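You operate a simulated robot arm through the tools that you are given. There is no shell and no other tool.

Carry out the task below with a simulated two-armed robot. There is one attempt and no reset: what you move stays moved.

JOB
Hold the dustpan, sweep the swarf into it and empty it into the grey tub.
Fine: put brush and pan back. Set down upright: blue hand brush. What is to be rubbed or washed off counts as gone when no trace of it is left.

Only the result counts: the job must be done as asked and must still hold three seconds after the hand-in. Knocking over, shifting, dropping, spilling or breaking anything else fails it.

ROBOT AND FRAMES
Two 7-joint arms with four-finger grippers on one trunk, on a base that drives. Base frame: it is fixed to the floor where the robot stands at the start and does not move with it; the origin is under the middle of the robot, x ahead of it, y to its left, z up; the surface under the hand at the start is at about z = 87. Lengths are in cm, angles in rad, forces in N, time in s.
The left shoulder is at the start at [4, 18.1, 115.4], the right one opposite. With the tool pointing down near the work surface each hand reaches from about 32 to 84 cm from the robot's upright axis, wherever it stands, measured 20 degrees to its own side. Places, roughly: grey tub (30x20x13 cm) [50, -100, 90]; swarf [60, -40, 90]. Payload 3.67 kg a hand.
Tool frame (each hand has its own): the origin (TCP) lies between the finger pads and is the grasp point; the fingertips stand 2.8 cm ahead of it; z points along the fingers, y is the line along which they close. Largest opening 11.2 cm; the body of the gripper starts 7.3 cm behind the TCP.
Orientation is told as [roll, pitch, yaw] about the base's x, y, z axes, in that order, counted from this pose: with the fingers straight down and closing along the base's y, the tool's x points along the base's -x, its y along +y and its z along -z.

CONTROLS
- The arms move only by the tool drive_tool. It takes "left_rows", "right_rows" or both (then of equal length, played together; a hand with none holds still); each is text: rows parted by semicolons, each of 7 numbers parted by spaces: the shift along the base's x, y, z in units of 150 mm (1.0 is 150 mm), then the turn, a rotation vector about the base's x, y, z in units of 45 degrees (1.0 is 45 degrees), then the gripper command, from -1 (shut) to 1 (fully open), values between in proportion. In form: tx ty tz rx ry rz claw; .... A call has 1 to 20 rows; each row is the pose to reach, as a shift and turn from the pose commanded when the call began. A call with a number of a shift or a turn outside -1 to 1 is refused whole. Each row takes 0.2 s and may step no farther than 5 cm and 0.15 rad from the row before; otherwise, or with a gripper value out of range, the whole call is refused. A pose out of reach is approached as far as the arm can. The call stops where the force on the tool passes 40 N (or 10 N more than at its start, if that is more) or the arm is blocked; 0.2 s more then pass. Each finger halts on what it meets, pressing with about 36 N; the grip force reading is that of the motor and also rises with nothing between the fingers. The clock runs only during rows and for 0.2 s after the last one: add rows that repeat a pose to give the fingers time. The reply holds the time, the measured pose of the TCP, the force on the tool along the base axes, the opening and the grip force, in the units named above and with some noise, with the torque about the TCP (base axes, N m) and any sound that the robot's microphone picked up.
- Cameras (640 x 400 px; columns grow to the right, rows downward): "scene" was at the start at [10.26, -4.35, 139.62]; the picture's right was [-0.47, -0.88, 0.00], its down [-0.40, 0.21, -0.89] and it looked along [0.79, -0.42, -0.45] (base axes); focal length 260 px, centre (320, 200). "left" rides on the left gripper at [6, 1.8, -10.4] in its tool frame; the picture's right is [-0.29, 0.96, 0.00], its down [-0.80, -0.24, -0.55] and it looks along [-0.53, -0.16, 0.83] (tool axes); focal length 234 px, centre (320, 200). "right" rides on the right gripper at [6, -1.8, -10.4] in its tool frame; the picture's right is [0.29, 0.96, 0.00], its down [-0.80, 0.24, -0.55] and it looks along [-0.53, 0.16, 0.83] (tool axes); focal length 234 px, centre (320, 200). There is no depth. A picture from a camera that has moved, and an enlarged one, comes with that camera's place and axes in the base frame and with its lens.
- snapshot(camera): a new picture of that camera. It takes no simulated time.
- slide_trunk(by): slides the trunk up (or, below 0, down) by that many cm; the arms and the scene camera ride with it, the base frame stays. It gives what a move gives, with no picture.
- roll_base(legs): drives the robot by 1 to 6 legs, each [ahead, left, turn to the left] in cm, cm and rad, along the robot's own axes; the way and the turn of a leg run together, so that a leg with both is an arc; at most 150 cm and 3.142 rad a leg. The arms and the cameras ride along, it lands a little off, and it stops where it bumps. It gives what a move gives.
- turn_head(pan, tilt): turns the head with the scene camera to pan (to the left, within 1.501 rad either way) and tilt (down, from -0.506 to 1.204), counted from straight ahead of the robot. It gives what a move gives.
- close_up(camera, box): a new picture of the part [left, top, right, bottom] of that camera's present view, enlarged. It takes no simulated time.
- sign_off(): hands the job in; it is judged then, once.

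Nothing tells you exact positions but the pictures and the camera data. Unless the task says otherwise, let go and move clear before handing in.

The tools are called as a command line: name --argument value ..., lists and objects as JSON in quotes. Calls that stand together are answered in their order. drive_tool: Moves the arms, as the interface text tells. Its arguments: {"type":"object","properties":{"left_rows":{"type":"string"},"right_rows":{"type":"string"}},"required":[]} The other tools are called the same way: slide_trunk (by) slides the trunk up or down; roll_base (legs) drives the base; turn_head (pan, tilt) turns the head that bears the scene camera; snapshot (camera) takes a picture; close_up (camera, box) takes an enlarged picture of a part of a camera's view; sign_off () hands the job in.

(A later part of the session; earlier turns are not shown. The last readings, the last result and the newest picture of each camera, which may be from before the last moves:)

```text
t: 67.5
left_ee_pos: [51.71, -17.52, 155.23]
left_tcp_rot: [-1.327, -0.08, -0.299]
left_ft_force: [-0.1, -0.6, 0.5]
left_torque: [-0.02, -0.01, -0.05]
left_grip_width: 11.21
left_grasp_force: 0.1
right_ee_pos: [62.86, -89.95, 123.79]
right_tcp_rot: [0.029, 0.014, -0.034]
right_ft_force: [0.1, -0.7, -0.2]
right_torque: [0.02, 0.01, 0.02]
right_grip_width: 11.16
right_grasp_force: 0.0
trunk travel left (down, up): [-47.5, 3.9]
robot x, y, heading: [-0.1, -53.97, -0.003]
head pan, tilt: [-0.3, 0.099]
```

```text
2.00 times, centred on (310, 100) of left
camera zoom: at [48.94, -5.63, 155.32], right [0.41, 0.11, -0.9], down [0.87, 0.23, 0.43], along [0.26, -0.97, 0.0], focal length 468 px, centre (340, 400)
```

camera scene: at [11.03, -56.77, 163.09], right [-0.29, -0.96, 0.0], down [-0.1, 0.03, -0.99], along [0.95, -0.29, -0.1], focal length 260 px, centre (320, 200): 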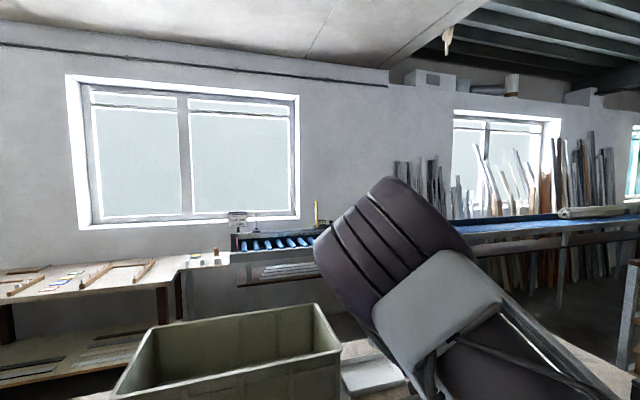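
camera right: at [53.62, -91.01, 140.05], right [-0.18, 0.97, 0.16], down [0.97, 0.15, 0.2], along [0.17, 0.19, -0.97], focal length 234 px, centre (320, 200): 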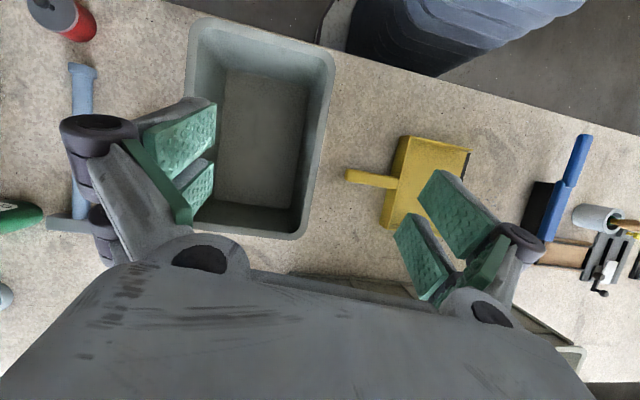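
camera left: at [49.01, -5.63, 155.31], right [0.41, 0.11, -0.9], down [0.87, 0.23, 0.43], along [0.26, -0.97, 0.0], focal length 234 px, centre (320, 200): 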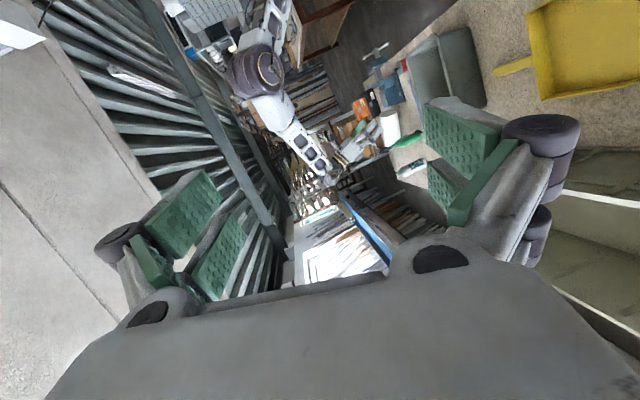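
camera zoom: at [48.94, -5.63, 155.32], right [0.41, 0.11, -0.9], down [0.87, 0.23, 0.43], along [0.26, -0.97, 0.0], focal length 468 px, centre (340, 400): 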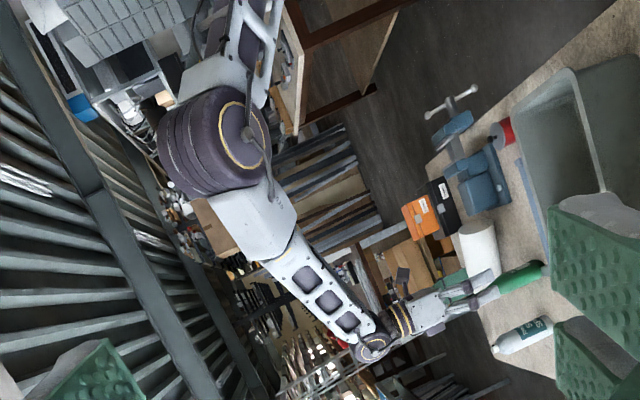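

Now the hand is vertical with the elbow up and no block. I'll lower it about 12 cm here, still above the tub rim.

drive_tool --right_rows "0 0 -0.1 0 0 0 1; 0 0 -0.2 0 0 0 1; 0 0 -0.3 0 0 0 1; 0 0 -0.4 0 0 0 1; 0 0 -0.5 0 0 0 1; 0 0 -0.6 0 0 0 1; 0 0 -0.7 0 0 0 1; 0 0 -0.8 0 0 0 1"

close_up --camera "left" --box '[200, 0, 420, 200]'

```text
t: 69.3
left_ee_pos: [51.75, -17.57, 155.13]
left_tcp_rot: [-1.328, -0.076, -0.3]
left_ft_force: [-0.4, -1.1, -0.9]
left_torque: [0.02, 0.0, -0.02]
left_grip_width: 11.2
left_grasp_force: 0.0
right_ee_pos: [63.08, -89.07, 112.71]
right_tcp_rot: [0.018, 0.001, -0.017]
right_ft_force: [0.5, -0.3, -0.1]
right_torque: [0.02, 0.0, 0.01]
right_grip_width: 11.16
right_grasp_force: 0.0
trunk travel left (down, up): [-47.5, 3.9]
robot x, y, heading: [0.43, -54.19, -0.002]
head pan, tilt: [-0.3, 0.099]
```

```text
2.00 times, centred on (310, 100) of left
camera zoom: at [48.98, -5.66, 155.32], right [0.41, 0.11, -0.9], down [0.87, 0.23, 0.43], along [0.26, -0.97, 0.0], focal length 468 px, centre (340, 400)
```

zoom: 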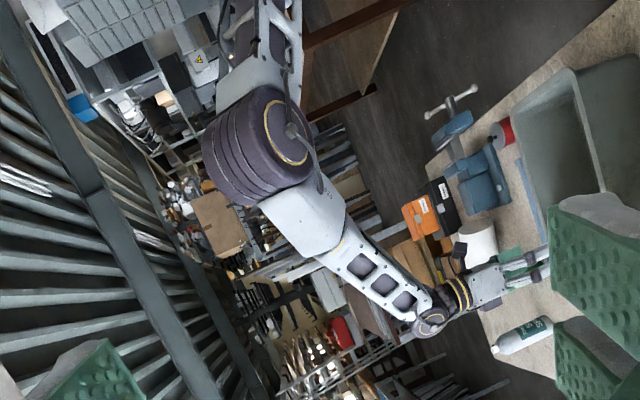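

Good, the posture holds while lowering. Now I'll move inward at this lower height.

drive_tool --right_rows "0 0.08 0 0 0 0 1; 0 0.16 0 0 0 0 1; 0 0.24 0 0 0 0 1; 0 0.32 0 0 0 0 1; 0 0.4 0 0 0 0 1; 0 0.48 0 0 0 0 1; 0 0.56 0 0 0 0 1; 0 0.64 0 0 0 0 1; 0 0.72 0 0 0 0 1; 0 0.8 0 0 0 0 1"

close_up --camera "left" --box '[200, 0, 420, 200]'

```text
t: 71.5
left_ee_pos: [51.77, -17.44, 155.05]
left_tcp_rot: [-1.329, -0.079, -0.298]
left_ft_force: [0.2, -0.4, 0.7]
left_torque: [-0.03, -0.02, -0.01]
left_grip_width: 11.23
left_grasp_force: 0.1
right_ee_pos: [67.56, -81.17, 112.36]
right_tcp_rot: [0.018, 0.005, -0.014]
right_ft_force: [0.1, 0.7, 1.1]
right_torque: [0.03, -0.01, 0.02]
right_grip_width: 11.19
right_grasp_force: 0.1
right hand out of reach, approached as far as the arm can: row 4, 5, 6, 7, 8, 9, 10
trunk travel left (down, up): [-47.5, 3.9]
robot x, y, heading: [-0.05, -54.38, 0.002]
head pan, tilt: [-0.3, 0.099]
```

```text
2.00 times, centred on (310, 100) of left
camera zoom: at [48.97, -5.61, 155.3], right [0.41, 0.11, -0.9], down [0.87, 0.23, 0.43], along [0.26, -0.97, 0.0], focal length 468 px, centre (340, 400)
```

zoom: 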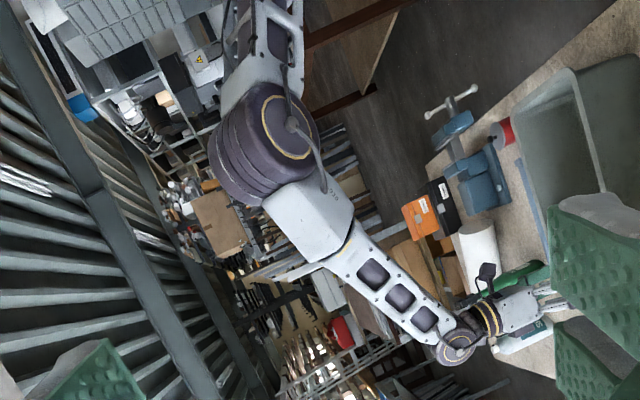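

It's out of reach again past y ≈ -84 at this x, probably an upper-arm roll limit. As a test I'll combine an inward shift with tilting the hand about the x axis, which corresponds to rolling the whole forearm about the upper arm.

drive_tool --right_rows "0 0.1 0.01 0.1 0 0 1; 0 0.22 0.02 0.2 0 0 1; 0 0.34 0.04 0.3 0 0 1; 0 0.48 0.07 0.4 0 0 1; 0 0.6 0.1 0.5 0 0 1"

close_up --camera "left" --box '[200, 0, 420, 200]'

```text
t: 72.7
left_ee_pos: [51.72, -17.54, 155.07]
left_tcp_rot: [-1.327, -0.081, -0.297]
left_ft_force: [0.0, 0.5, -0.1]
left_torque: [0.03, -0.01, 0.0]
left_grip_width: 11.19
left_grasp_force: 0.0
right_ee_pos: [67.92, -72.24, 114.15]
right_tcp_rot: [0.413, 0.004, -0.012]
right_ft_force: [-0.1, 0.7, -0.1]
right_torque: [-0.02, 0.05, -0.01]
right_grip_width: 11.19
right_grasp_force: 0.1
right hand out of reach, approached as far as the arm can: row 5
trunk travel left (down, up): [-47.5, 3.9]
robot x, y, heading: [-0.28, -54.14, 0.006]
head pan, tilt: [-0.3, 0.099]
```

```text
2.00 times, centred on (310, 100) of left
camera zoom: at [48.94, -5.62, 155.32], right [0.41, 0.11, -0.9], down [0.87, 0.23, 0.43], along [0.26, -0.97, 0.0], focal length 468 px, centre (340, 400)
```

zoom: 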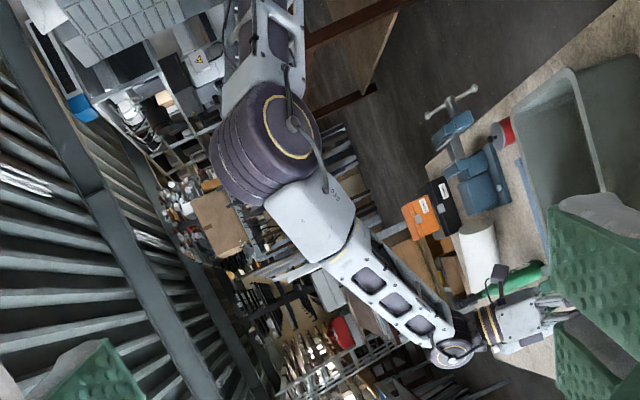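

The wrist now leans with the fingers pointing inward at y -72, which is just the kind of tilted grasp I want for the pan handle. I'll test turning the gripper about its own axis so the fingers close along x.

drive_tool --right_rows "0 0 0 0 0.07 -0.16 1; 0 0 0 0 0.14 -0.32 1; 0 0 0 0 0.21 -0.48 1; 0 0 0 0 0.28 -0.64 1; 0 0 0 0 0.35 -0.8 1; 0 0 0 0 0.42 -0.96 1"

snapshot --camera "right"

```text
t: 74.1
left_ee_pos: [51.55, -17.49, 155.26]
left_tcp_rot: [-1.329, -0.08, -0.299]
left_ft_force: [-0.9, 0.5, 0.2]
left_torque: [-0.01, 0.01, 0.01]
left_grip_width: 11.22
left_grasp_force: 0.1
right_ee_pos: [60.01, -79.61, 109.49]
right_tcp_rot: [0.343, 0.289, -0.746]
right_ft_force: [0.4, -0.1, 0.3]
right_torque: [-0.01, 0.0, 0.0]
right_grip_width: 11.21
right_grasp_force: 0.1
right hand out of reach, approached as far as the arm can: row 4, 5, 6
trunk travel left (down, up): [-47.5, 3.9]
robot x, y, heading: [0.22, -54.3, 0.002]
head pan, tilt: [-0.3, 0.099]
```

```text
taken
camera right: at [54.23, -81.43, 120.04], right [0.48, 0.79, 0.39], down [0.71, -0.61, 0.35], along [0.51, 0.11, -0.85], focal length 234 px, centre (320, 200)
```

right: 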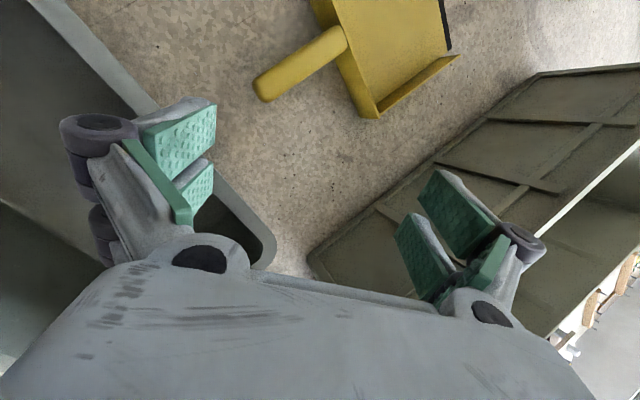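

The turn works partway, then hits the reach edge at this stance. Shifting the base back toward +y will put the pan farther to the right hand's side, so I'll roll 17 cm left.

roll_base --legs '[[0, 17, 0]]'

drive_tool --right_rows "0 -0.15 0.05 0 -0.1 0.1 1; 0 -0.3 0.1 0 -0.2 0.2 1; 0 -0.45 0.15 0 -0.28 0.2 1; 0 -0.6 0.2 0 -0.28 0.2 1; 0 -0.75 0.2 0 -0.28 0.2 1"

snapshot --camera "right"

```text
t: 75.6
left_ee_pos: [51.8, -1.16, 155.31]
left_tcp_rot: [-1.325, -0.079, -0.301]
left_ft_force: [-0.4, -0.2, -0.4]
left_torque: [0.04, -0.02, -0.02]
left_grip_width: 11.19
left_grasp_force: 0.1
right_ee_pos: [59.95, -63.05, 109.67]
right_tcp_rot: [0.346, 0.292, -0.745]
right_ft_force: [0.2, 0.4, -0.2]
right_torque: [0.04, -0.02, 0.01]
right_grip_width: 11.17
right_grasp_force: 0.1
trunk travel left (down, up): [-47.5, 3.9]
robot x, y, heading: [-0.08, -37.1, 0.0]
head pan, tilt: [-0.3, 0.099]
```

```text
t: 76.8
left_ee_pos: [51.75, -0.98, 155.31]
left_tcp_rot: [-1.326, -0.078, -0.302]
left_ft_force: [-0.2, 0.0, -0.5]
left_torque: [0.0, 0.03, 0.02]
left_grip_width: 11.2
left_grasp_force: 0.1
right_ee_pos: [59.94, -74.28, 112.58]
right_tcp_rot: [0.482, 0.114, -0.562]
right_ft_force: [-1.2, -0.4, 1.0]
right_torque: [0.03, 0.02, 0.02]
right_grip_width: 11.23
right_grasp_force: 0.2
trunk travel left (down, up): [-47.5, 3.9]
robot x, y, heading: [0.15, -37.26, -0.001]
head pan, tilt: [-0.3, 0.099]
```

```text
taken
camera right: at [52.34, -77.09, 121.58], right [0.25, 0.84, 0.47], down [0.71, -0.5, 0.51], along [0.66, 0.21, -0.72], focal length 234 px, centre (320, 200)
```

right: 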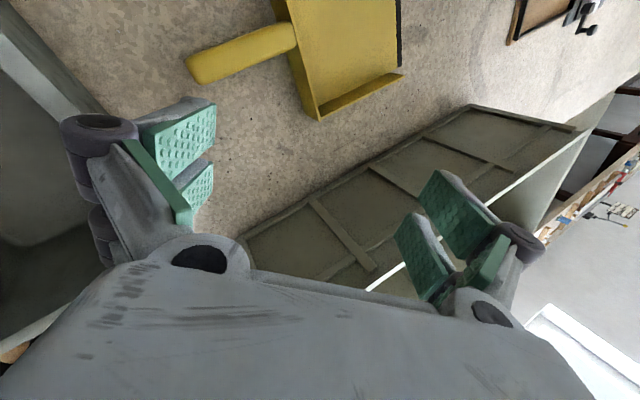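

With the base at y -37 the right hand moves freely here. I'll finish turning the gripper so its fingers close along x, tilted about 0.4 rad toward +y.

drive_tool --right_rows "-0.03 -0.02 0 0.004 0.1 -0.153 1; -0.06 -0.04 0 0.007 0.2 -0.306 1; -0.1 -0.06 0 0.01 0.3 -0.46 1; -0.13 -0.08 0 0.014 0.4 -0.613 1; -0.16 -0.1 0 0.018 0.5 -0.766 1; -0.2 -0.12 0 0.02 0.6 -0.92 1"

snapshot --camera "right"

```text
t: 78.2
left_ee_pos: [51.64, -0.63, 155.22]
left_tcp_rot: [-1.327, -0.077, -0.302]
left_ft_force: [-0.2, 0.4, -0.4]
left_torque: [0.01, 0.0, -0.03]
left_grip_width: 11.19
left_grasp_force: 0.0
right_ee_pos: [44.24, -80.18, 109.3]
right_tcp_rot: [0.14, 0.39, -1.341]
right_ft_force: [0.1, 0.2, -0.2]
right_torque: [0.02, -0.03, 0.03]
right_grip_width: 11.21
right_grasp_force: 0.1
right hand out of reach, approached as far as the arm can: row 4, 5, 6
trunk travel left (down, up): [-47.5, 3.9]
robot x, y, heading: [0.07, -37.13, 0.011]
head pan, tilt: [-0.3, 0.099]
```

```text
taken
camera right: at [40.83, -79.38, 120.86], right [0.87, 0.43, 0.23], down [0.37, -0.9, 0.24], along [0.31, -0.12, -0.94], focal length 234 px, centre (320, 200)
```

right: 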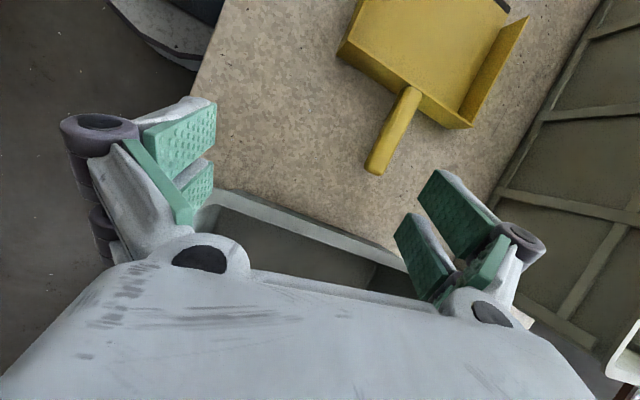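

The orientation is nearly there but the hand drifted to [44, -80], so this orientation only works closer in. I'll look at the arm's posture before deciding.

turn_head --pan -0.5 --tilt 0.5

snapshot --camera "scene"

snapshot --camera "left"

```text
t: 79.1
left_ee_pos: [51.65, -0.61, 155.28]
left_tcp_rot: [-1.329, -0.079, -0.301]
left_ft_force: [0.2, 0.4, -0.1]
left_torque: [-0.02, -0.01, -0.01]
left_grip_width: 11.18
left_grasp_force: 0.2
right_ee_pos: [44.19, -80.27, 109.25]
right_tcp_rot: [0.141, 0.388, -1.341]
right_ft_force: [-1.0, 0.0, 0.4]
right_torque: [-0.03, -0.03, 0.01]
right_grip_width: 11.19
right_grasp_force: 0.1
trunk travel left (down, up): [-47.5, 3.9]
robot x, y, heading: [0.21, -37.02, 0.003]
head pan, tilt: [-0.499, 0.499]
```

```text
taken
camera scene: at [10.2, -41.44, 159.39], right [-0.48, -0.88, 0.0], down [-0.42, 0.23, -0.88], along [0.77, -0.42, -0.48], focal length 260 px, centre (320, 200)
```

scene: 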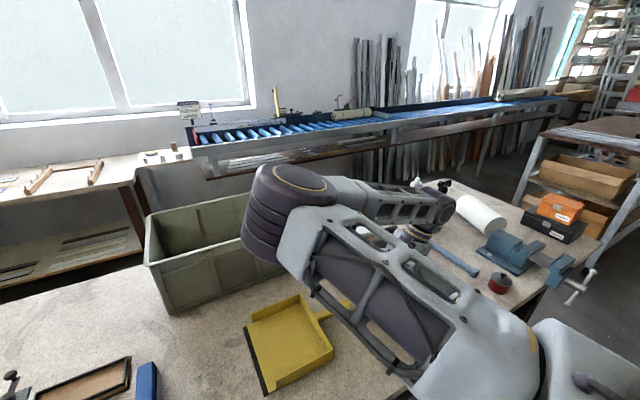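

```text
taken
camera left: at [49.06, 11.18, 155.35], right [0.41, 0.11, -0.9], down [0.87, 0.23, 0.43], along [0.26, -0.97, 0.0], focal length 234 px, centre (320, 200)
```

left: 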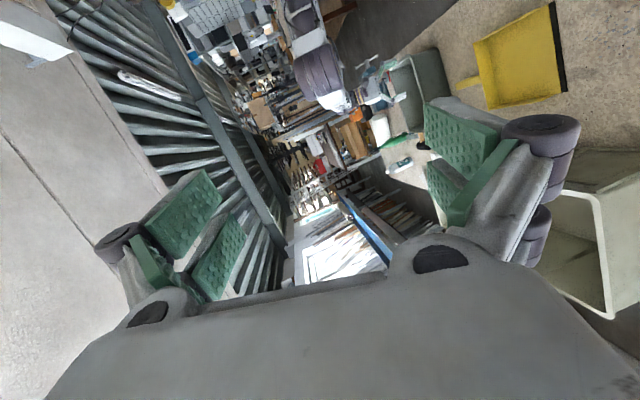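

The elbow has swung back inward, and in this posture the orientation is held. I'll check how far forward the hand can go here with this orientation.

drive_tool --right_rows "0.1 -0.02 0.05 0 0 0 1; 0.2 -0.04 0.1 0 0 0 1; 0.3 -0.06 0.1 0 0 0 1; 0.4 -0.08 0.1 0 0 0 1; 0.5 -0.1 0.1 0 0 0 1; 0.6 -0.1 0.1 0 0 0 1; 0.7 -0.1 0.1 0 0 0 1; 0.8 -0.1 0.1 0 0 0 1"

snapshot --camera "scene"

```text
t: 80.9
left_ee_pos: [51.82, -0.74, 154.99]
left_tcp_rot: [-1.329, -0.082, -0.302]
left_ft_force: [-0.7, 1.1, 0.4]
left_torque: [0.02, -0.01, 0.05]
left_grip_width: 11.19
left_grasp_force: 0.0
right_ee_pos: [44.14, -80.27, 109.43]
right_tcp_rot: [0.14, 0.389, -1.341]
right_ft_force: [-0.6, 0.2, 0.1]
right_torque: [-0.02, 0.01, 0.0]
right_grip_width: 11.22
right_grasp_force: 0.0
right hand out of reach, approached as far as the arm can: row 1, 2, 3, 4, 5, 6, 7, 8
trunk travel left (down, up): [-47.5, 3.9]
robot x, y, heading: [-0.13, -37.25, -0.001]
head pan, tilt: [-0.499, 0.499]
```

```text
taken
camera scene: at [10.2, -41.43, 159.38], right [-0.48, -0.88, 0.0], down [-0.42, 0.23, -0.88], along [0.77, -0.42, -0.48], focal length 260 px, centre (320, 200)
```

scene: 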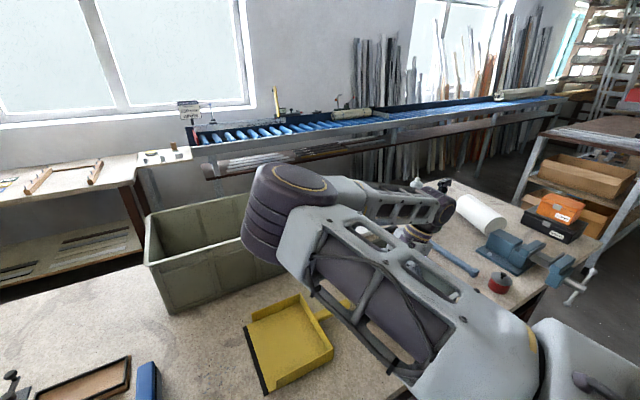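

That orientation is pinned against several limits. I'll back out to the higher outer pose, unwinding the yaw, and then go in again with the elbow up, which worked earlier.

drive_tool --right_rows "0 -0.05 0.2 0 0 0.15 1; 0 -0.1 0.4 -0.01 0 0.3 1; 0 -0.15 0.6 -0.02 0 0.45 1; 0 -0.2 0.8 -0.03 0 0.6 1; 0.02 -0.25 1 -0.04 0 0.75 1"

drive_tool --right_rows "0 0 0.2 0 0 0.15 1; 0 0 0.4 -0.01 0 0.3 1; 0 0 0.6 -0.02 0 0.45 1; 0 0 0.8 -0.03 0 0.6 1; 0 0 1 -0.04 0 0.75 1"

snapshot --camera "scene"

```text
t: 82.1
left_ee_pos: [51.77, -0.72, 155.11]
left_tcp_rot: [-1.328, -0.08, -0.302]
left_ft_force: [0.1, 1.7, -1.1]
left_torque: [-0.02, 0.02, -0.03]
left_grip_width: 11.18
left_grasp_force: 0.0
right_ee_pos: [44.5, -84.4, 124.56]
right_tcp_rot: [0.126, 0.361, -0.755]
right_ft_force: [0.3, -0.4, 0.0]
right_torque: [0.02, 0.01, 0.01]
right_grip_width: 11.19
right_grasp_force: 0.0
trunk travel left (down, up): [-47.5, 3.9]
robot x, y, heading: [0.19, -37.21, 0.001]
head pan, tilt: [-0.499, 0.499]
```

```text
t: 83.3
left_ee_pos: [51.7, -0.67, 155.13]
left_tcp_rot: [-1.326, -0.08, -0.3]
left_ft_force: [-0.6, -0.4, 0.0]
left_torque: [-0.01, -0.01, 0.05]
left_grip_width: 11.18
left_grasp_force: 0.1
right_ee_pos: [44.36, -84.45, 139.6]
right_tcp_rot: [0.093, 0.347, -0.178]
right_ft_force: [-0.7, 0.0, 0.5]
right_torque: [0.0, -0.01, 0.0]
right_grip_width: 11.2
right_grasp_force: 0.1
trunk travel left (down, up): [-47.5, 3.9]
robot x, y, heading: [0.07, -36.9, -0.001]
head pan, tilt: [-0.499, 0.499]
```

```text
taken
camera scene: at [10.11, -41.35, 159.39], right [-0.48, -0.88, 0.0], down [-0.42, 0.23, -0.88], along [0.77, -0.42, -0.48], focal length 260 px, centre (320, 200)
```

scene: 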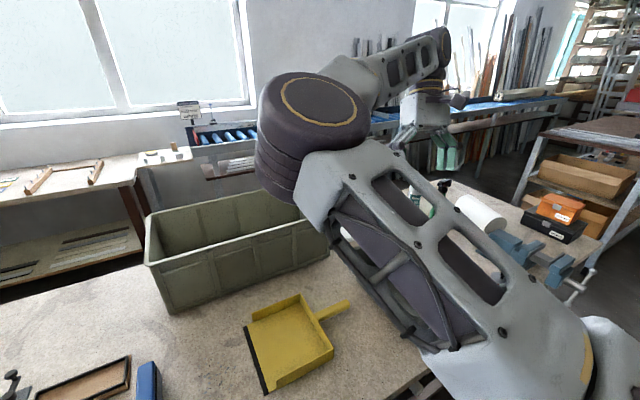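

The right arm is back in a good outer pose. I'll repeat the elbow-up entry (in, down, straighten), then test turning the gripper the other way, toward +90°.

drive_tool --right_rows "0.05 0.06 -0.07 0 0 0 1; 0.1 0.12 -0.14 0 0 0 1; 0.16 0.18 -0.21 0 0 0 1; 0.22 0.24 -0.28 0 0 0 1; 0.28 0.3 -0.35 0 0 0 1; 0.34 0.36 -0.42 0 0 0 1; 0.4 0.42 -0.5 0 0 0 1; 0.46 0.48 -0.56 -0.02 0 0 1"

drive_tool --right_rows "0.06 0 -0.01 0 -0.06 0.02 1; 0.12 0 -0.03 0 -0.12 0.04 1; 0.18 0 -0.05 -0.01 -0.18 0.06 1; 0.24 0 -0.08 -0.02 -0.24 0.08 1; 0.3 0 -0.11 -0.03 -0.3 0.1 1; 0.36 0 -0.15 -0.05 -0.36 0.12 1; 0.42 0 -0.2 -0.07 -0.41 0.14 1; 0.48 0 -0.3 -0.09 -0.44 0.18 1; 0.52 0 -0.4 -0.1 -0.44 0.2 1"

drive_tool --right_rows "0 0 -0.08 0 0 0 1; 0 0 -0.16 0 0 0 1; 0 0 -0.24 0 0 0 1; 0 0 -0.32 0 0 0 1; 0 0 -0.4 0 0 0 1; 0 0 -0.48 0 0 0 1; 0 0 -0.56 0 0 0 1"

snapshot --camera "scene"

```text
t: 85.1
left_ee_pos: [51.76, -0.7, 155.18]
left_tcp_rot: [-1.328, -0.081, -0.303]
left_ft_force: [0.2, 0.1, -0.6]
left_torque: [0.01, -0.01, 0.03]
left_grip_width: 11.19
left_grasp_force: 0.0
right_ee_pos: [50.87, -78.36, 130.22]
right_tcp_rot: [0.087, 0.36, -0.209]
right_ft_force: [0.5, 1.1, 0.5]
right_torque: [0.05, -0.01, 0.02]
right_grip_width: 11.22
right_grasp_force: 0.0
trunk travel left (down, up): [-47.5, 3.9]
robot x, y, heading: [-0.07, -37.25, -0.005]
head pan, tilt: [-0.499, 0.499]
```

```text
t: 87.1
left_ee_pos: [51.8, -0.72, 155.07]
left_tcp_rot: [-1.328, -0.079, -0.303]
left_ft_force: [0.1, -0.3, -0.5]
left_torque: [0.02, 0.0, -0.01]
left_grip_width: 11.2
left_grasp_force: 0.1
right_ee_pos: [58.72, -78.16, 124.52]
right_tcp_rot: [0.061, -0.002, -0.058]
right_ft_force: [-0.6, -0.8, -0.4]
right_torque: [0.0, 0.01, 0.01]
right_grip_width: 11.21
right_grasp_force: 0.0
trunk travel left (down, up): [-47.5, 3.9]
robot x, y, heading: [0.56, -37.15, 0.002]
head pan, tilt: [-0.499, 0.499]
```

```text
t: 88.7
left_ee_pos: [51.82, -0.76, 155.17]
left_tcp_rot: [-1.328, -0.081, -0.302]
left_ft_force: [-0.4, 0.1, -0.3]
left_torque: [0.02, 0.04, -0.01]
left_grip_width: 11.18
left_grasp_force: 0.0
right_ee_pos: [59.05, -77.72, 116.55]
right_tcp_rot: [0.05, -0.005, -0.046]
right_ft_force: [0.8, 0.1, 0.1]
right_torque: [0.02, 0.0, -0.04]
right_grip_width: 11.2
right_grasp_force: 0.1
trunk travel left (down, up): [-47.5, 3.9]
robot x, y, heading: [-0.27, -37.12, 0.004]
head pan, tilt: [-0.499, 0.499]
```

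```text
taken
camera scene: at [10.24, -41.43, 159.38], right [-0.48, -0.88, 0.0], down [-0.42, 0.23, -0.88], along [0.77, -0.42, -0.48], focal length 260 px, centre (320, 200)
```

scene: 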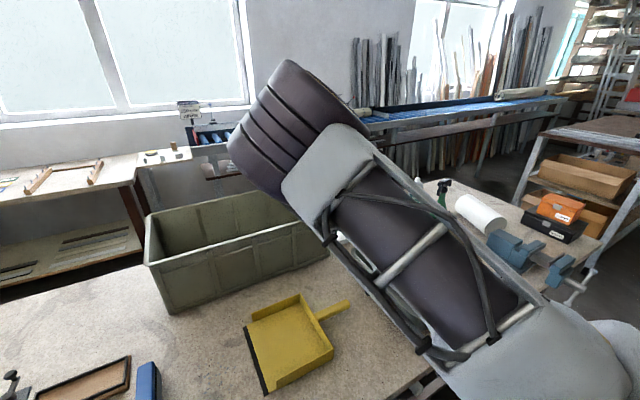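

Elbow-up again, hand vertical over the handle area. Now I'll test turning the gripper toward +90° while holding position.

drive_tool --right_rows "0 -0.02 0 -0.01 0 0.17 1; 0 -0.04 0 -0.02 0 0.34 1; 0 -0.06 0 -0.03 0 0.51 1; 0 -0.08 0 -0.04 0 0.68 1; 0 -0.1 0 -0.05 0 0.85 1; 0 -0.1 0 -0.06 0 1 1"

drive_tool --right_rows "0 0 0 0 0 0.17 1; 0 0 0 0 0 0.34 1; 0 0 0 0 0 0.51 1; 0 0 0 0 0 0.68 1; 0 0 0 0 0 0.85 1; 0 0 0 0 0 1 1"

snapshot --camera "scene"

snapshot --camera "right"

```text
t: 90.1
left_ee_pos: [51.61, -0.76, 155.17]
left_tcp_rot: [-1.329, -0.081, -0.303]
left_ft_force: [-0.1, 0.2, 0.8]
left_torque: [-0.03, 0.0, -0.01]
left_grip_width: 11.2
left_grasp_force: 0.0
right_ee_pos: [58.72, -79.42, 116.36]
right_tcp_rot: [0.001, 0.012, 0.742]
right_ft_force: [-0.8, -0.2, 0.5]
right_torque: [-0.01, -0.02, -0.02]
right_grip_width: 11.18
right_grasp_force: 0.0
trunk travel left (down, up): [-47.5, 3.9]
robot x, y, heading: [0.06, -37.34, -0.0]
head pan, tilt: [-0.499, 0.499]
```

```text
t: 91.5
left_ee_pos: [51.72, -0.62, 155.16]
left_tcp_rot: [-1.328, -0.081, -0.303]
left_ft_force: [-0.1, -0.6, 0.0]
left_torque: [-0.02, 0.03, 0.02]
left_grip_width: 11.19
left_grasp_force: 0.0
right_ee_pos: [58.69, -79.36, 116.3]
right_tcp_rot: [0.003, 0.003, 1.527]
right_ft_force: [0.3, -0.3, 0.6]
right_torque: [0.0, -0.03, 0.0]
right_grip_width: 11.2
right_grasp_force: 0.2
trunk travel left (down, up): [-47.5, 3.9]
robot x, y, heading: [0.16, -36.86, 0.003]
head pan, tilt: [-0.499, 0.499]
```

```text
taken
camera scene: at [10.2, -41.42, 159.38], right [-0.48, -0.88, 0.0], down [-0.42, 0.23, -0.88], along [0.77, -0.42, -0.48], focal length 260 px, centre (320, 200)
```

scene: 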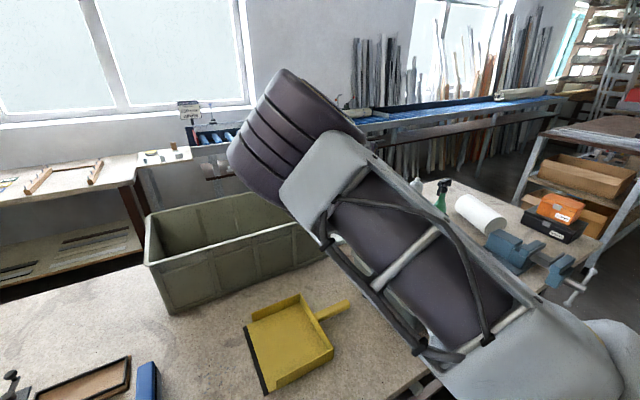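

```text
taken
camera right: at [60.4, -85.33, 126.66], right [-0.97, -0.25, 0.0], down [-0.2, 0.81, 0.55], along [-0.14, 0.53, -0.83], focal length 234 px, centre (320, 200)
```

right: 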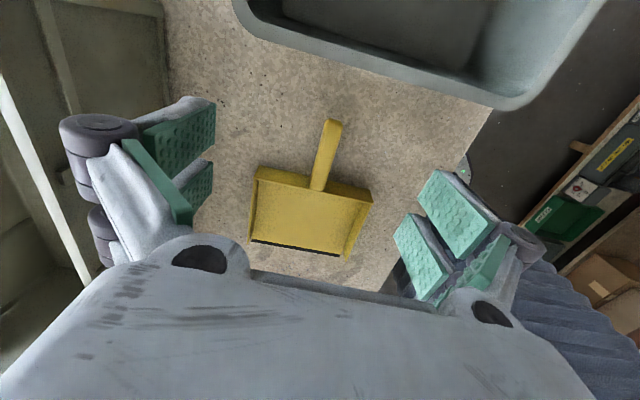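

Turning toward +90° works perfectly at this posture, and the right camera now looks straight at the pan handle. I'll zoom in to measure it.

close_up --camera "right" --box '[240, 100, 400, 270]'

```text
2.35 times, centred on (320, 185) of right
camera zoom: at [60.4, -85.33, 126.66], right [-0.97, -0.25, 0.0], down [-0.2, 0.81, 0.55], along [-0.14, 0.53, -0.83], focal length 551 px, centre (320, 235)
```

zoom: 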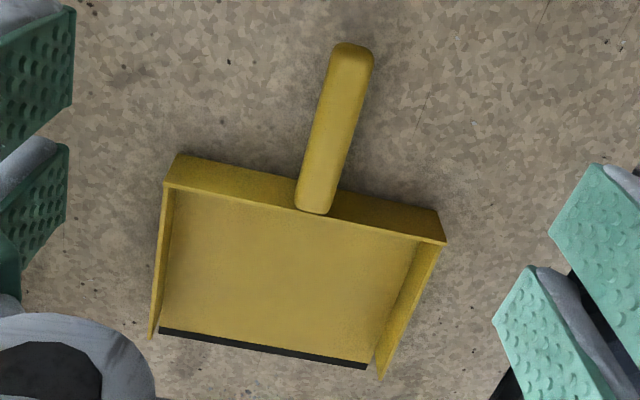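

The handle axis is at x ≈ 56, z ≈ 90.5, y from -65 to -76. I'll move above it with the fingers tilted 0.3 rad toward the pan.

drive_tool --right_rows "-0.03 0.08 -0.1 0.06 0 0.01 1; -0.06 0.16 -0.2 0.12 0 0.02 1; -0.09 0.24 -0.3 0.18 0 0.03 1; -0.12 0.32 -0.4 0.24 0 0.04 1; -0.15 0.4 -0.5 0.3 0 0.05 1; -0.17 0.48 -0.62 0.36 0 0.056 1; -0.18 0.56 -0.75 0.38 0 0.056 1"

snapshot --camera "right"

snapshot --camera "scene"

```text
t: 93.1
left_ee_pos: [51.85, -0.71, 155.21]
left_tcp_rot: [-1.33, -0.08, -0.301]
left_ft_force: [-0.7, -0.4, -0.7]
left_torque: [0.03, 0.01, -0.03]
left_grip_width: 11.22
left_grasp_force: 0.1
right_ee_pos: [56.35, -70.28, 105.59]
right_tcp_rot: [-0.001, -0.29, 1.582]
right_ft_force: [-0.9, -0.8, 0.7]
right_torque: [0.0, 0.0, 0.02]
right_grip_width: 11.2
right_grasp_force: 0.1
trunk travel left (down, up): [-47.5, 3.9]
robot x, y, heading: [0.16, -37.14, 0.003]
head pan, tilt: [-0.499, 0.499]
```

```text
taken
camera right: at [58.34, -79.04, 113.73], right [-0.95, -0.29, -0.08], down [-0.25, 0.6, 0.76], along [-0.17, 0.74, -0.65], focal length 234 px, centre (320, 200)
```

right: 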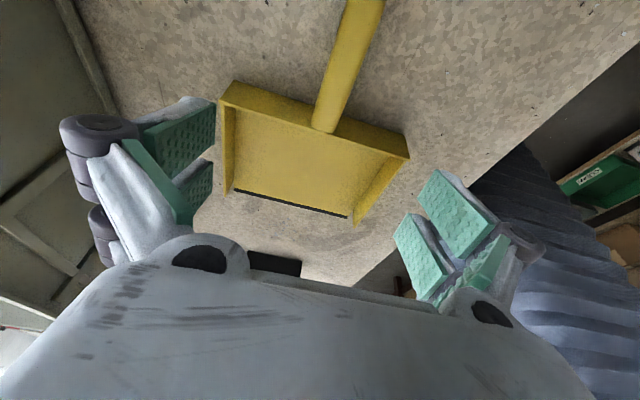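

```text
taken
camera scene: at [10.23, -41.4, 159.38], right [-0.48, -0.88, 0.0], down [-0.42, 0.23, -0.88], along [0.77, -0.42, -0.48], focal length 260 px, centre (320, 200)
```

scene: 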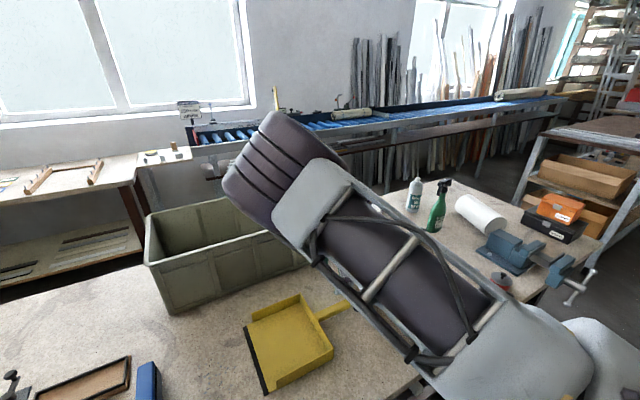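

The right hand is aligned above the handle. I'll descend in steps and check alignment before closing.

drive_tool --right_rows "-0.01 -0.01 -0.15 0 0 -0.01 1; -0.02 -0.02 -0.3 0 0 -0.01 1; -0.02 -0.03 -0.45 0 0 -0.01 1; -0.02 -0.03 -0.6 0 0 -0.01 1; -0.02 -0.03 -0.72 0 0 -0.01 1; -0.02 -0.03 -0.8 0 0 -0.01 1"

snapshot --camera "right"

close_up --camera "scene" --box '[220, 260, 400, 380]'

```text
t: 94.5
left_ee_pos: [51.85, -0.53, 155.29]
left_tcp_rot: [-1.328, -0.081, -0.302]
left_ft_force: [-0.4, -0.7, -0.8]
left_torque: [0.04, 0.0, -0.01]
left_grip_width: 11.2
left_grasp_force: 0.0
right_ee_pos: [56.1, -70.93, 93.25]
right_tcp_rot: [-0.001, -0.29, 1.576]
right_ft_force: [0.4, 0.4, 0.1]
right_torque: [-0.02, 0.01, -0.01]
right_grip_width: 11.17
right_grasp_force: 0.1
trunk travel left (down, up): [-47.5, 3.9]
robot x, y, heading: [-0.12, -37.25, 0.0]
head pan, tilt: [-0.499, 0.499]
```

```text
taken
camera right: at [57.99, -79.62, 101.58], right [-0.96, -0.28, -0.08], down [-0.24, 0.61, 0.76], along [-0.16, 0.75, -0.65], focal length 234 px, centre (320, 200)
```

right: 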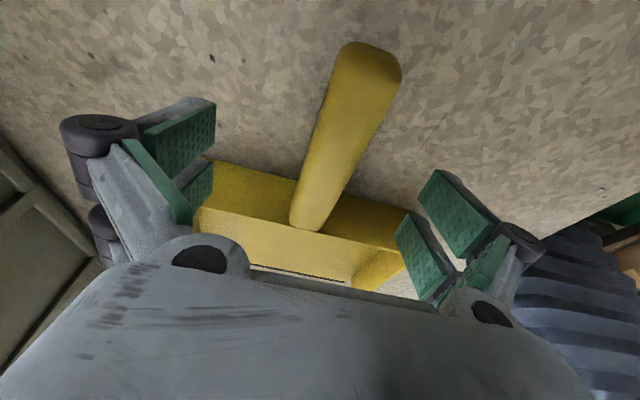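

```text
3.33 times, centred on (310, 320) of scene
camera zoom: at [10.2, -41.43, 159.38], right [-0.48, -0.88, 0.0], down [-0.42, 0.23, -0.88], along [0.77, -0.42, -0.48], focal length 867 px, centre (353, -200)
```

zoom: 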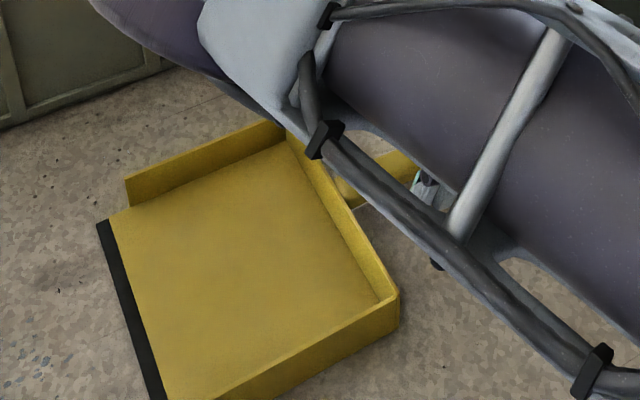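

The handle sits centred between the fingers. I'll lower the last 2.5 cm.

drive_tool --right_rows "0 0 -0.05 0 0 0 1; 0 0 -0.1 0 0 0 1; 0 0 -0.14 0 0 0 1; 0 0 -0.165 0 0 0 1; 0 0 -0.165 0 0 0 1"

snapshot --camera "right"

```text
t: 95.7
left_ee_pos: [51.78, -0.68, 155.11]
left_tcp_rot: [-1.329, -0.081, -0.302]
left_ft_force: [-0.6, 0.0, 0.6]
left_torque: [-0.05, -0.01, -0.02]
left_grip_width: 11.18
left_grasp_force: 0.1
right_ee_pos: [56.09, -70.65, 90.93]
right_tcp_rot: [-0.001, -0.29, 1.574]
right_ft_force: [0.2, -0.5, 0.2]
right_torque: [0.01, -0.02, 0.01]
right_grip_width: 11.2
right_grasp_force: 0.1
trunk travel left (down, up): [-47.5, 3.9]
robot x, y, heading: [-0.32, -37.17, -0.002]
head pan, tilt: [-0.499, 0.499]
```

```text
taken
camera right: at [57.95, -79.46, 99.16], right [-0.96, -0.28, -0.08], down [-0.24, 0.61, 0.76], along [-0.16, 0.75, -0.65], focal length 234 px, centre (320, 200)
```

right: 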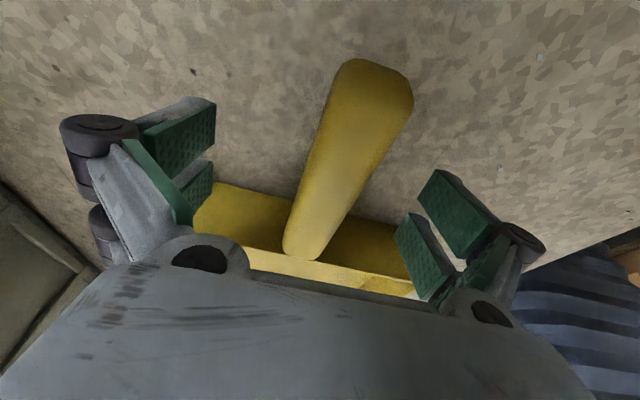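

Aligned. Closing the right gripper on the pan handle.

drive_tool --right_rows "0 0 0 0 0 0 0.6; 0 0 0 0 0 0 0.2; 0 0 0 0 0 0 -0.2; 0 0 0 0 0 0 -0.6; 0 0 0 0 0 0 -1; 0 0 0 0 0 0 -1; 0 0 0 0 0 0 -1"

snapshot --camera "right"

close_up --camera "scene" --box '[220, 260, 400, 380]'

```text
t: 97.3
left_ee_pos: [51.77, -0.63, 155.13]
left_tcp_rot: [-1.329, -0.081, -0.302]
left_ft_force: [0.4, 0.0, -0.2]
left_torque: [0.04, -0.02, -0.02]
left_grip_width: 11.2
left_grasp_force: 0.0
right_ee_pos: [56.08, -70.69, 91.02]
right_tcp_rot: [-0.002, -0.288, 1.574]
right_ft_force: [-1.1, -0.1, 0.8]
right_torque: [0.06, 0.02, 0.19]
right_grip_width: 2.68
right_grasp_force: 36.1
trunk travel left (down, up): [-47.5, 3.9]
robot x, y, heading: [0.1, -37.06, -0.002]
head pan, tilt: [-0.499, 0.499]
```

```text
taken
camera right: at [57.94, -79.45, 99.18], right [-0.96, -0.28, -0.08], down [-0.24, 0.61, 0.76], along [-0.16, 0.75, -0.65], focal length 234 px, centre (320, 200)
```

right: 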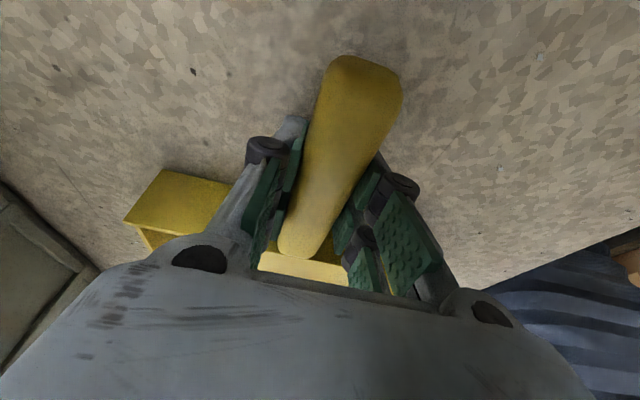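

```text
3.33 times, centred on (310, 320) of scene
camera zoom: at [10.18, -41.42, 159.38], right [-0.48, -0.88, 0.0], down [-0.42, 0.23, -0.88], along [0.77, -0.42, -0.48], focal length 867 px, centre (353, -200)
```

zoom: 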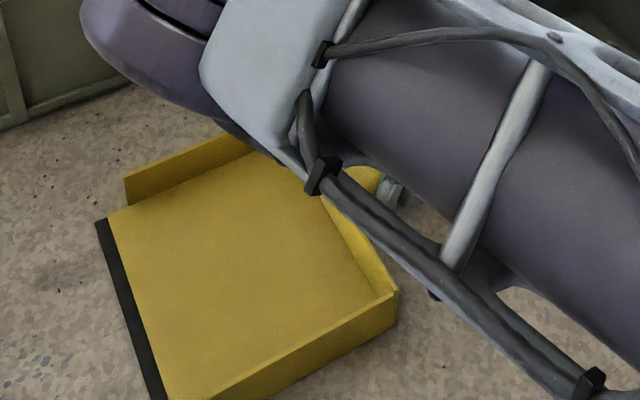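

The pan is held (opening 2.68 cm, 36 N) and hasn't moved. Now the left hand: I'll unwind its rotation and bring it over the brush handle.

drive_tool --left_rows "-0.05 -0.05 -0.08 0.117 0 0.067 1; -0.1 -0.1 -0.16 0.233 0 0.133 1; -0.15 -0.15 -0.24 0.35 0 0.2 1; -0.2 -0.2 -0.32 0.467 0 0.267 1; -0.25 -0.25 -0.4 0.583 0 0.333 1; -0.3 -0.3 -0.5 0.7 0 0.4 1"

drive_tool --left_rows "-0.05 -0.15 -0.12 0.167 0 0 1; -0.1 -0.3 -0.24 0.333 0 0 1; -0.13 -0.45 -0.36 0.5 0 0 1; -0.16 -0.6 -0.48 0.667 0 0 1; -0.18 -0.75 -0.6 0.833 0 0 1; -0.18 -0.9 -0.72 1 0 0 1"

turn_head --pan 0.2 --tilt 0.75

snapshot --camera "scene"

snapshot --camera "left"

```text
t: 98.7
left_ee_pos: [47.38, -5.27, 147.71]
left_tcp_rot: [-0.785, 0.004, -0.001]
left_ft_force: [-0.2, -0.1, 0.2]
left_torque: [0.02, 0.01, -0.03]
left_grip_width: 11.2
left_grasp_force: 0.0
right_ee_pos: [55.99, -70.8, 90.85]
right_tcp_rot: [-0.002, -0.29, 1.575]
right_ft_force: [-0.9, -0.3, 0.6]
right_torque: [-0.05, -0.06, -0.01]
right_grip_width: 2.68
right_grasp_force: 36.1
trunk travel left (down, up): [-47.5, 3.9]
robot x, y, heading: [0.39, -37.19, -0.001]
head pan, tilt: [-0.499, 0.499]
```

```text
t: 100.1
left_ee_pos: [44.53, -18.71, 136.97]
left_tcp_rot: [0.003, 0.004, 0.002]
left_ft_force: [-0.6, -0.7, -0.2]
left_torque: [0.0, 0.02, -0.04]
left_grip_width: 11.22
left_grasp_force: 0.0
right_ee_pos: [56.03, -70.83, 90.93]
right_tcp_rot: [-0.002, -0.292, 1.575]
right_ft_force: [0.3, 1.7, 1.6]
right_torque: [0.09, 0.3, -0.09]
right_grip_width: 2.69
right_grasp_force: 36.2
trunk travel left (down, up): [-47.5, 3.9]
robot x, y, heading: [-0.04, -37.1, 0.002]
head pan, tilt: [-0.499, 0.499]
```

```text
t: 101.2
left_ee_pos: [44.59, -18.56, 136.95]
left_tcp_rot: [-0.001, 0.003, 0.005]
left_ft_force: [0.5, 0.3, -0.7]
left_torque: [0.0, 0.02, -0.03]
left_grip_width: 11.22
left_grasp_force: 0.0
right_ee_pos: [56.04, -70.6, 90.82]
right_tcp_rot: [-0.001, -0.29, 1.574]
right_ft_force: [0.2, 1.1, 1.4]
right_torque: [-0.06, -0.04, 0.01]
right_grip_width: 2.69
right_grasp_force: 36.4
trunk travel left (down, up): [-47.5, 3.9]
robot x, y, heading: [0.08, -37.09, -0.001]
head pan, tilt: [0.201, 0.75]
```

```text
taken
camera scene: at [10.33, -35.42, 157.19], right [0.2, -0.98, 0.0], down [-0.67, -0.14, -0.73], along [0.72, 0.14, -0.68], focal length 260 px, centre (320, 200)
```

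scene: 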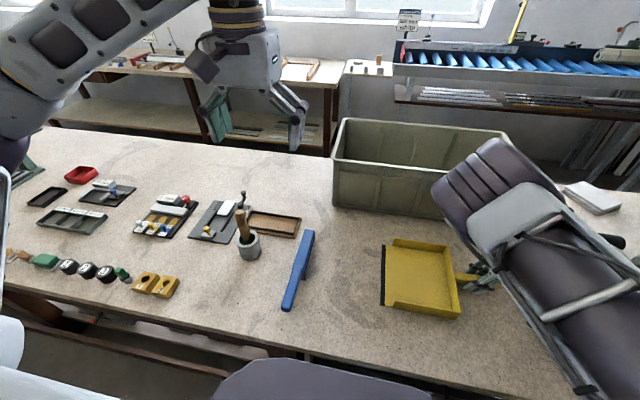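

```text
taken
camera left: at [38.58, -16.72, 147.26], right [0.29, 0.96, 0.0], down [0.8, -0.24, 0.55], along [0.53, -0.16, -0.83], focal length 234 px, centre (320, 200)
```

left: 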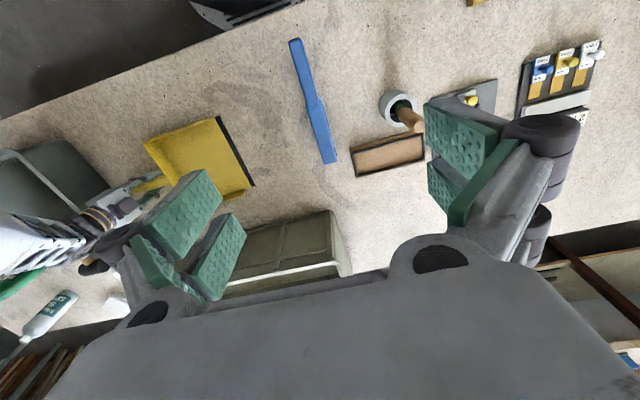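

Good overview: everything is in place and the right arm is well clear. I'll measure the brush precisely from the left camera.

close_up --camera "left" --box '[260, 30, 360, 175]'

close_up --camera "scene" --box '[260, 220, 400, 320]'

```text
2.76 times, centred on (310, 102) of left
camera zoom: at [38.58, -16.72, 147.26], right [0.29, 0.96, 0.0], down [0.8, -0.24, 0.55], along [0.53, -0.16, -0.83], focal length 646 px, centre (348, 469)
```

zoom: 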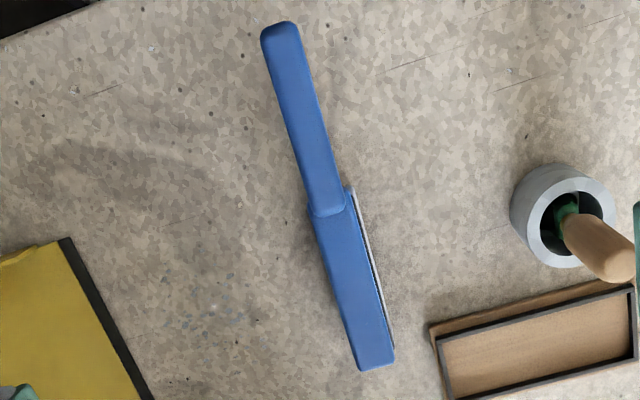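

```text
4.00 times, centred on (330, 270) of scene
camera zoom: at [10.33, -35.42, 157.19], right [0.2, -0.98, 0.0], down [-0.67, -0.14, -0.73], along [0.72, 0.14, -0.68], focal length 1041 px, centre (280, -80)
```

zoom: 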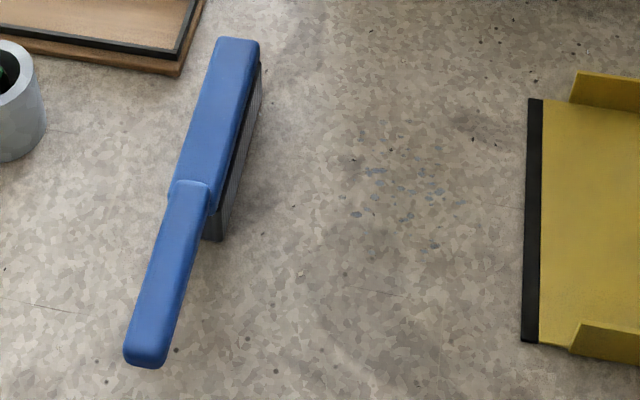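

The brush handle runs at y ≈ -21.3, x 37.5–48.6, with its top near z 94. I'll lower the left hand over it to a grasp near the head end.

drive_tool --left_rows "0 -0.04 -0.2 0 0 0 1; 0 -0.08 -0.4 0 0 0 1; 0 -0.12 -0.6 0 0 0 1; 0 -0.16 -0.8 0 0 0 1; 0 -0.18 -1 0 0 0 1"

drive_tool --left_rows "0 0 -0.2 0 0 0 1; 0 0 -0.4 0 0 0 1; 0 0 -0.6 0 0 0 1; 0 0 -0.8 0 0 0 1; 0 0 -1 0 0 0 1"

snapshot --camera "left"

```text
t: 102.4
left_ee_pos: [44.5, -21.35, 121.64]
left_tcp_rot: [-0.004, 0.004, 0.004]
left_ft_force: [0.4, 0.3, 0.1]
left_torque: [0.01, 0.01, 0.02]
left_grip_width: 11.21
left_grasp_force: 0.0
right_ee_pos: [56.14, -70.66, 90.82]
right_tcp_rot: [-0.002, -0.289, 1.574]
right_ft_force: [-1.2, -0.2, -0.4]
right_torque: [-0.11, -0.01, 0.04]
right_grip_width: 2.69
right_grasp_force: 35.7
trunk travel left (down, up): [-47.5, 3.9]
robot x, y, heading: [0.17, -37.07, -0.005]
head pan, tilt: [0.201, 0.75]
```

```text
t: 103.6
left_ee_pos: [44.62, -21.26, 106.78]
left_tcp_rot: [-0.003, 0.003, 0.001]
left_ft_force: [-0.3, 0.0, 0.8]
left_torque: [0.0, -0.02, -0.02]
left_grip_width: 11.22
left_grasp_force: 0.1
right_ee_pos: [56.1, -70.69, 90.9]
right_tcp_rot: [0.0, -0.29, 1.573]
right_ft_force: [-0.3, -0.4, 0.6]
right_torque: [-0.06, 0.05, -0.02]
right_grip_width: 2.69
right_grasp_force: 35.6
trunk travel left (down, up): [-47.5, 3.9]
robot x, y, heading: [-0.21, -36.95, 0.002]
head pan, tilt: [0.201, 0.75]
```

```text
taken
camera left: at [38.55, -19.38, 117.03], right [0.29, 0.96, 0.0], down [0.8, -0.24, 0.55], along [0.53, -0.16, -0.83], focal length 234 px, centre (320, 200)
```

left: 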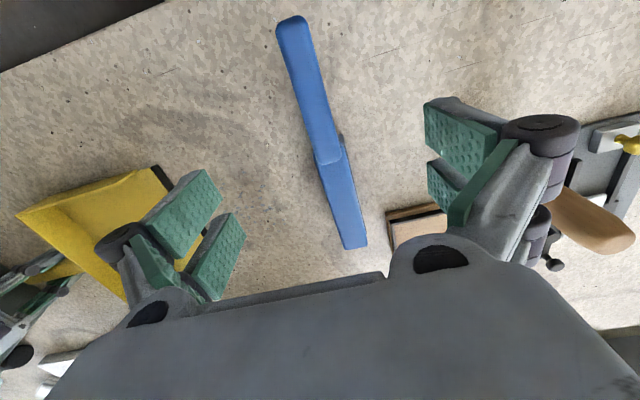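

close_up --camera "left" --box '[240, 0, 400, 260]'

close_up --camera "scene" --box '[240, 200, 360, 330]'

```text
1.54 times, centred on (320, 130) of left
camera zoom: at [38.55, -19.38, 117.03], right [0.29, 0.96, 0.0], down [0.8, -0.24, 0.55], along [0.53, -0.16, -0.83], focal length 360 px, centre (320, 308)
```

zoom: 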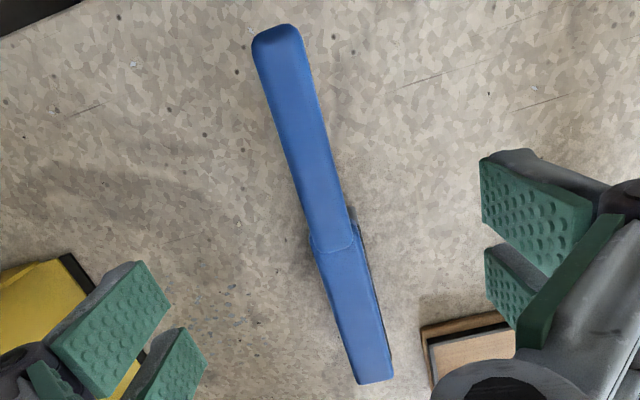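

```text
3.08 times, centred on (300, 265) of scene
camera zoom: at [10.33, -35.41, 157.18], right [0.2, -0.98, 0.0], down [-0.67, -0.14, -0.73], along [0.72, 0.15, -0.68], focal length 800 px, centre (382, 0)
```

zoom: 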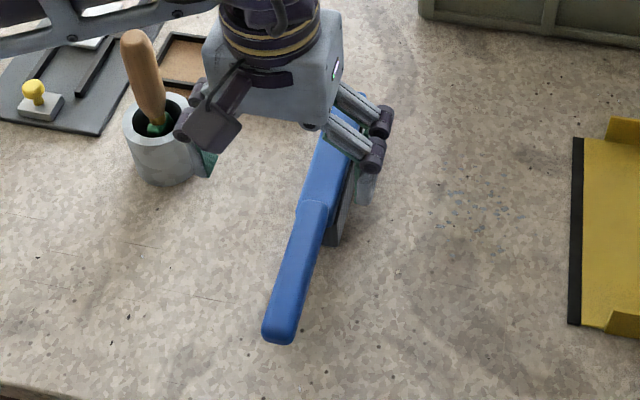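

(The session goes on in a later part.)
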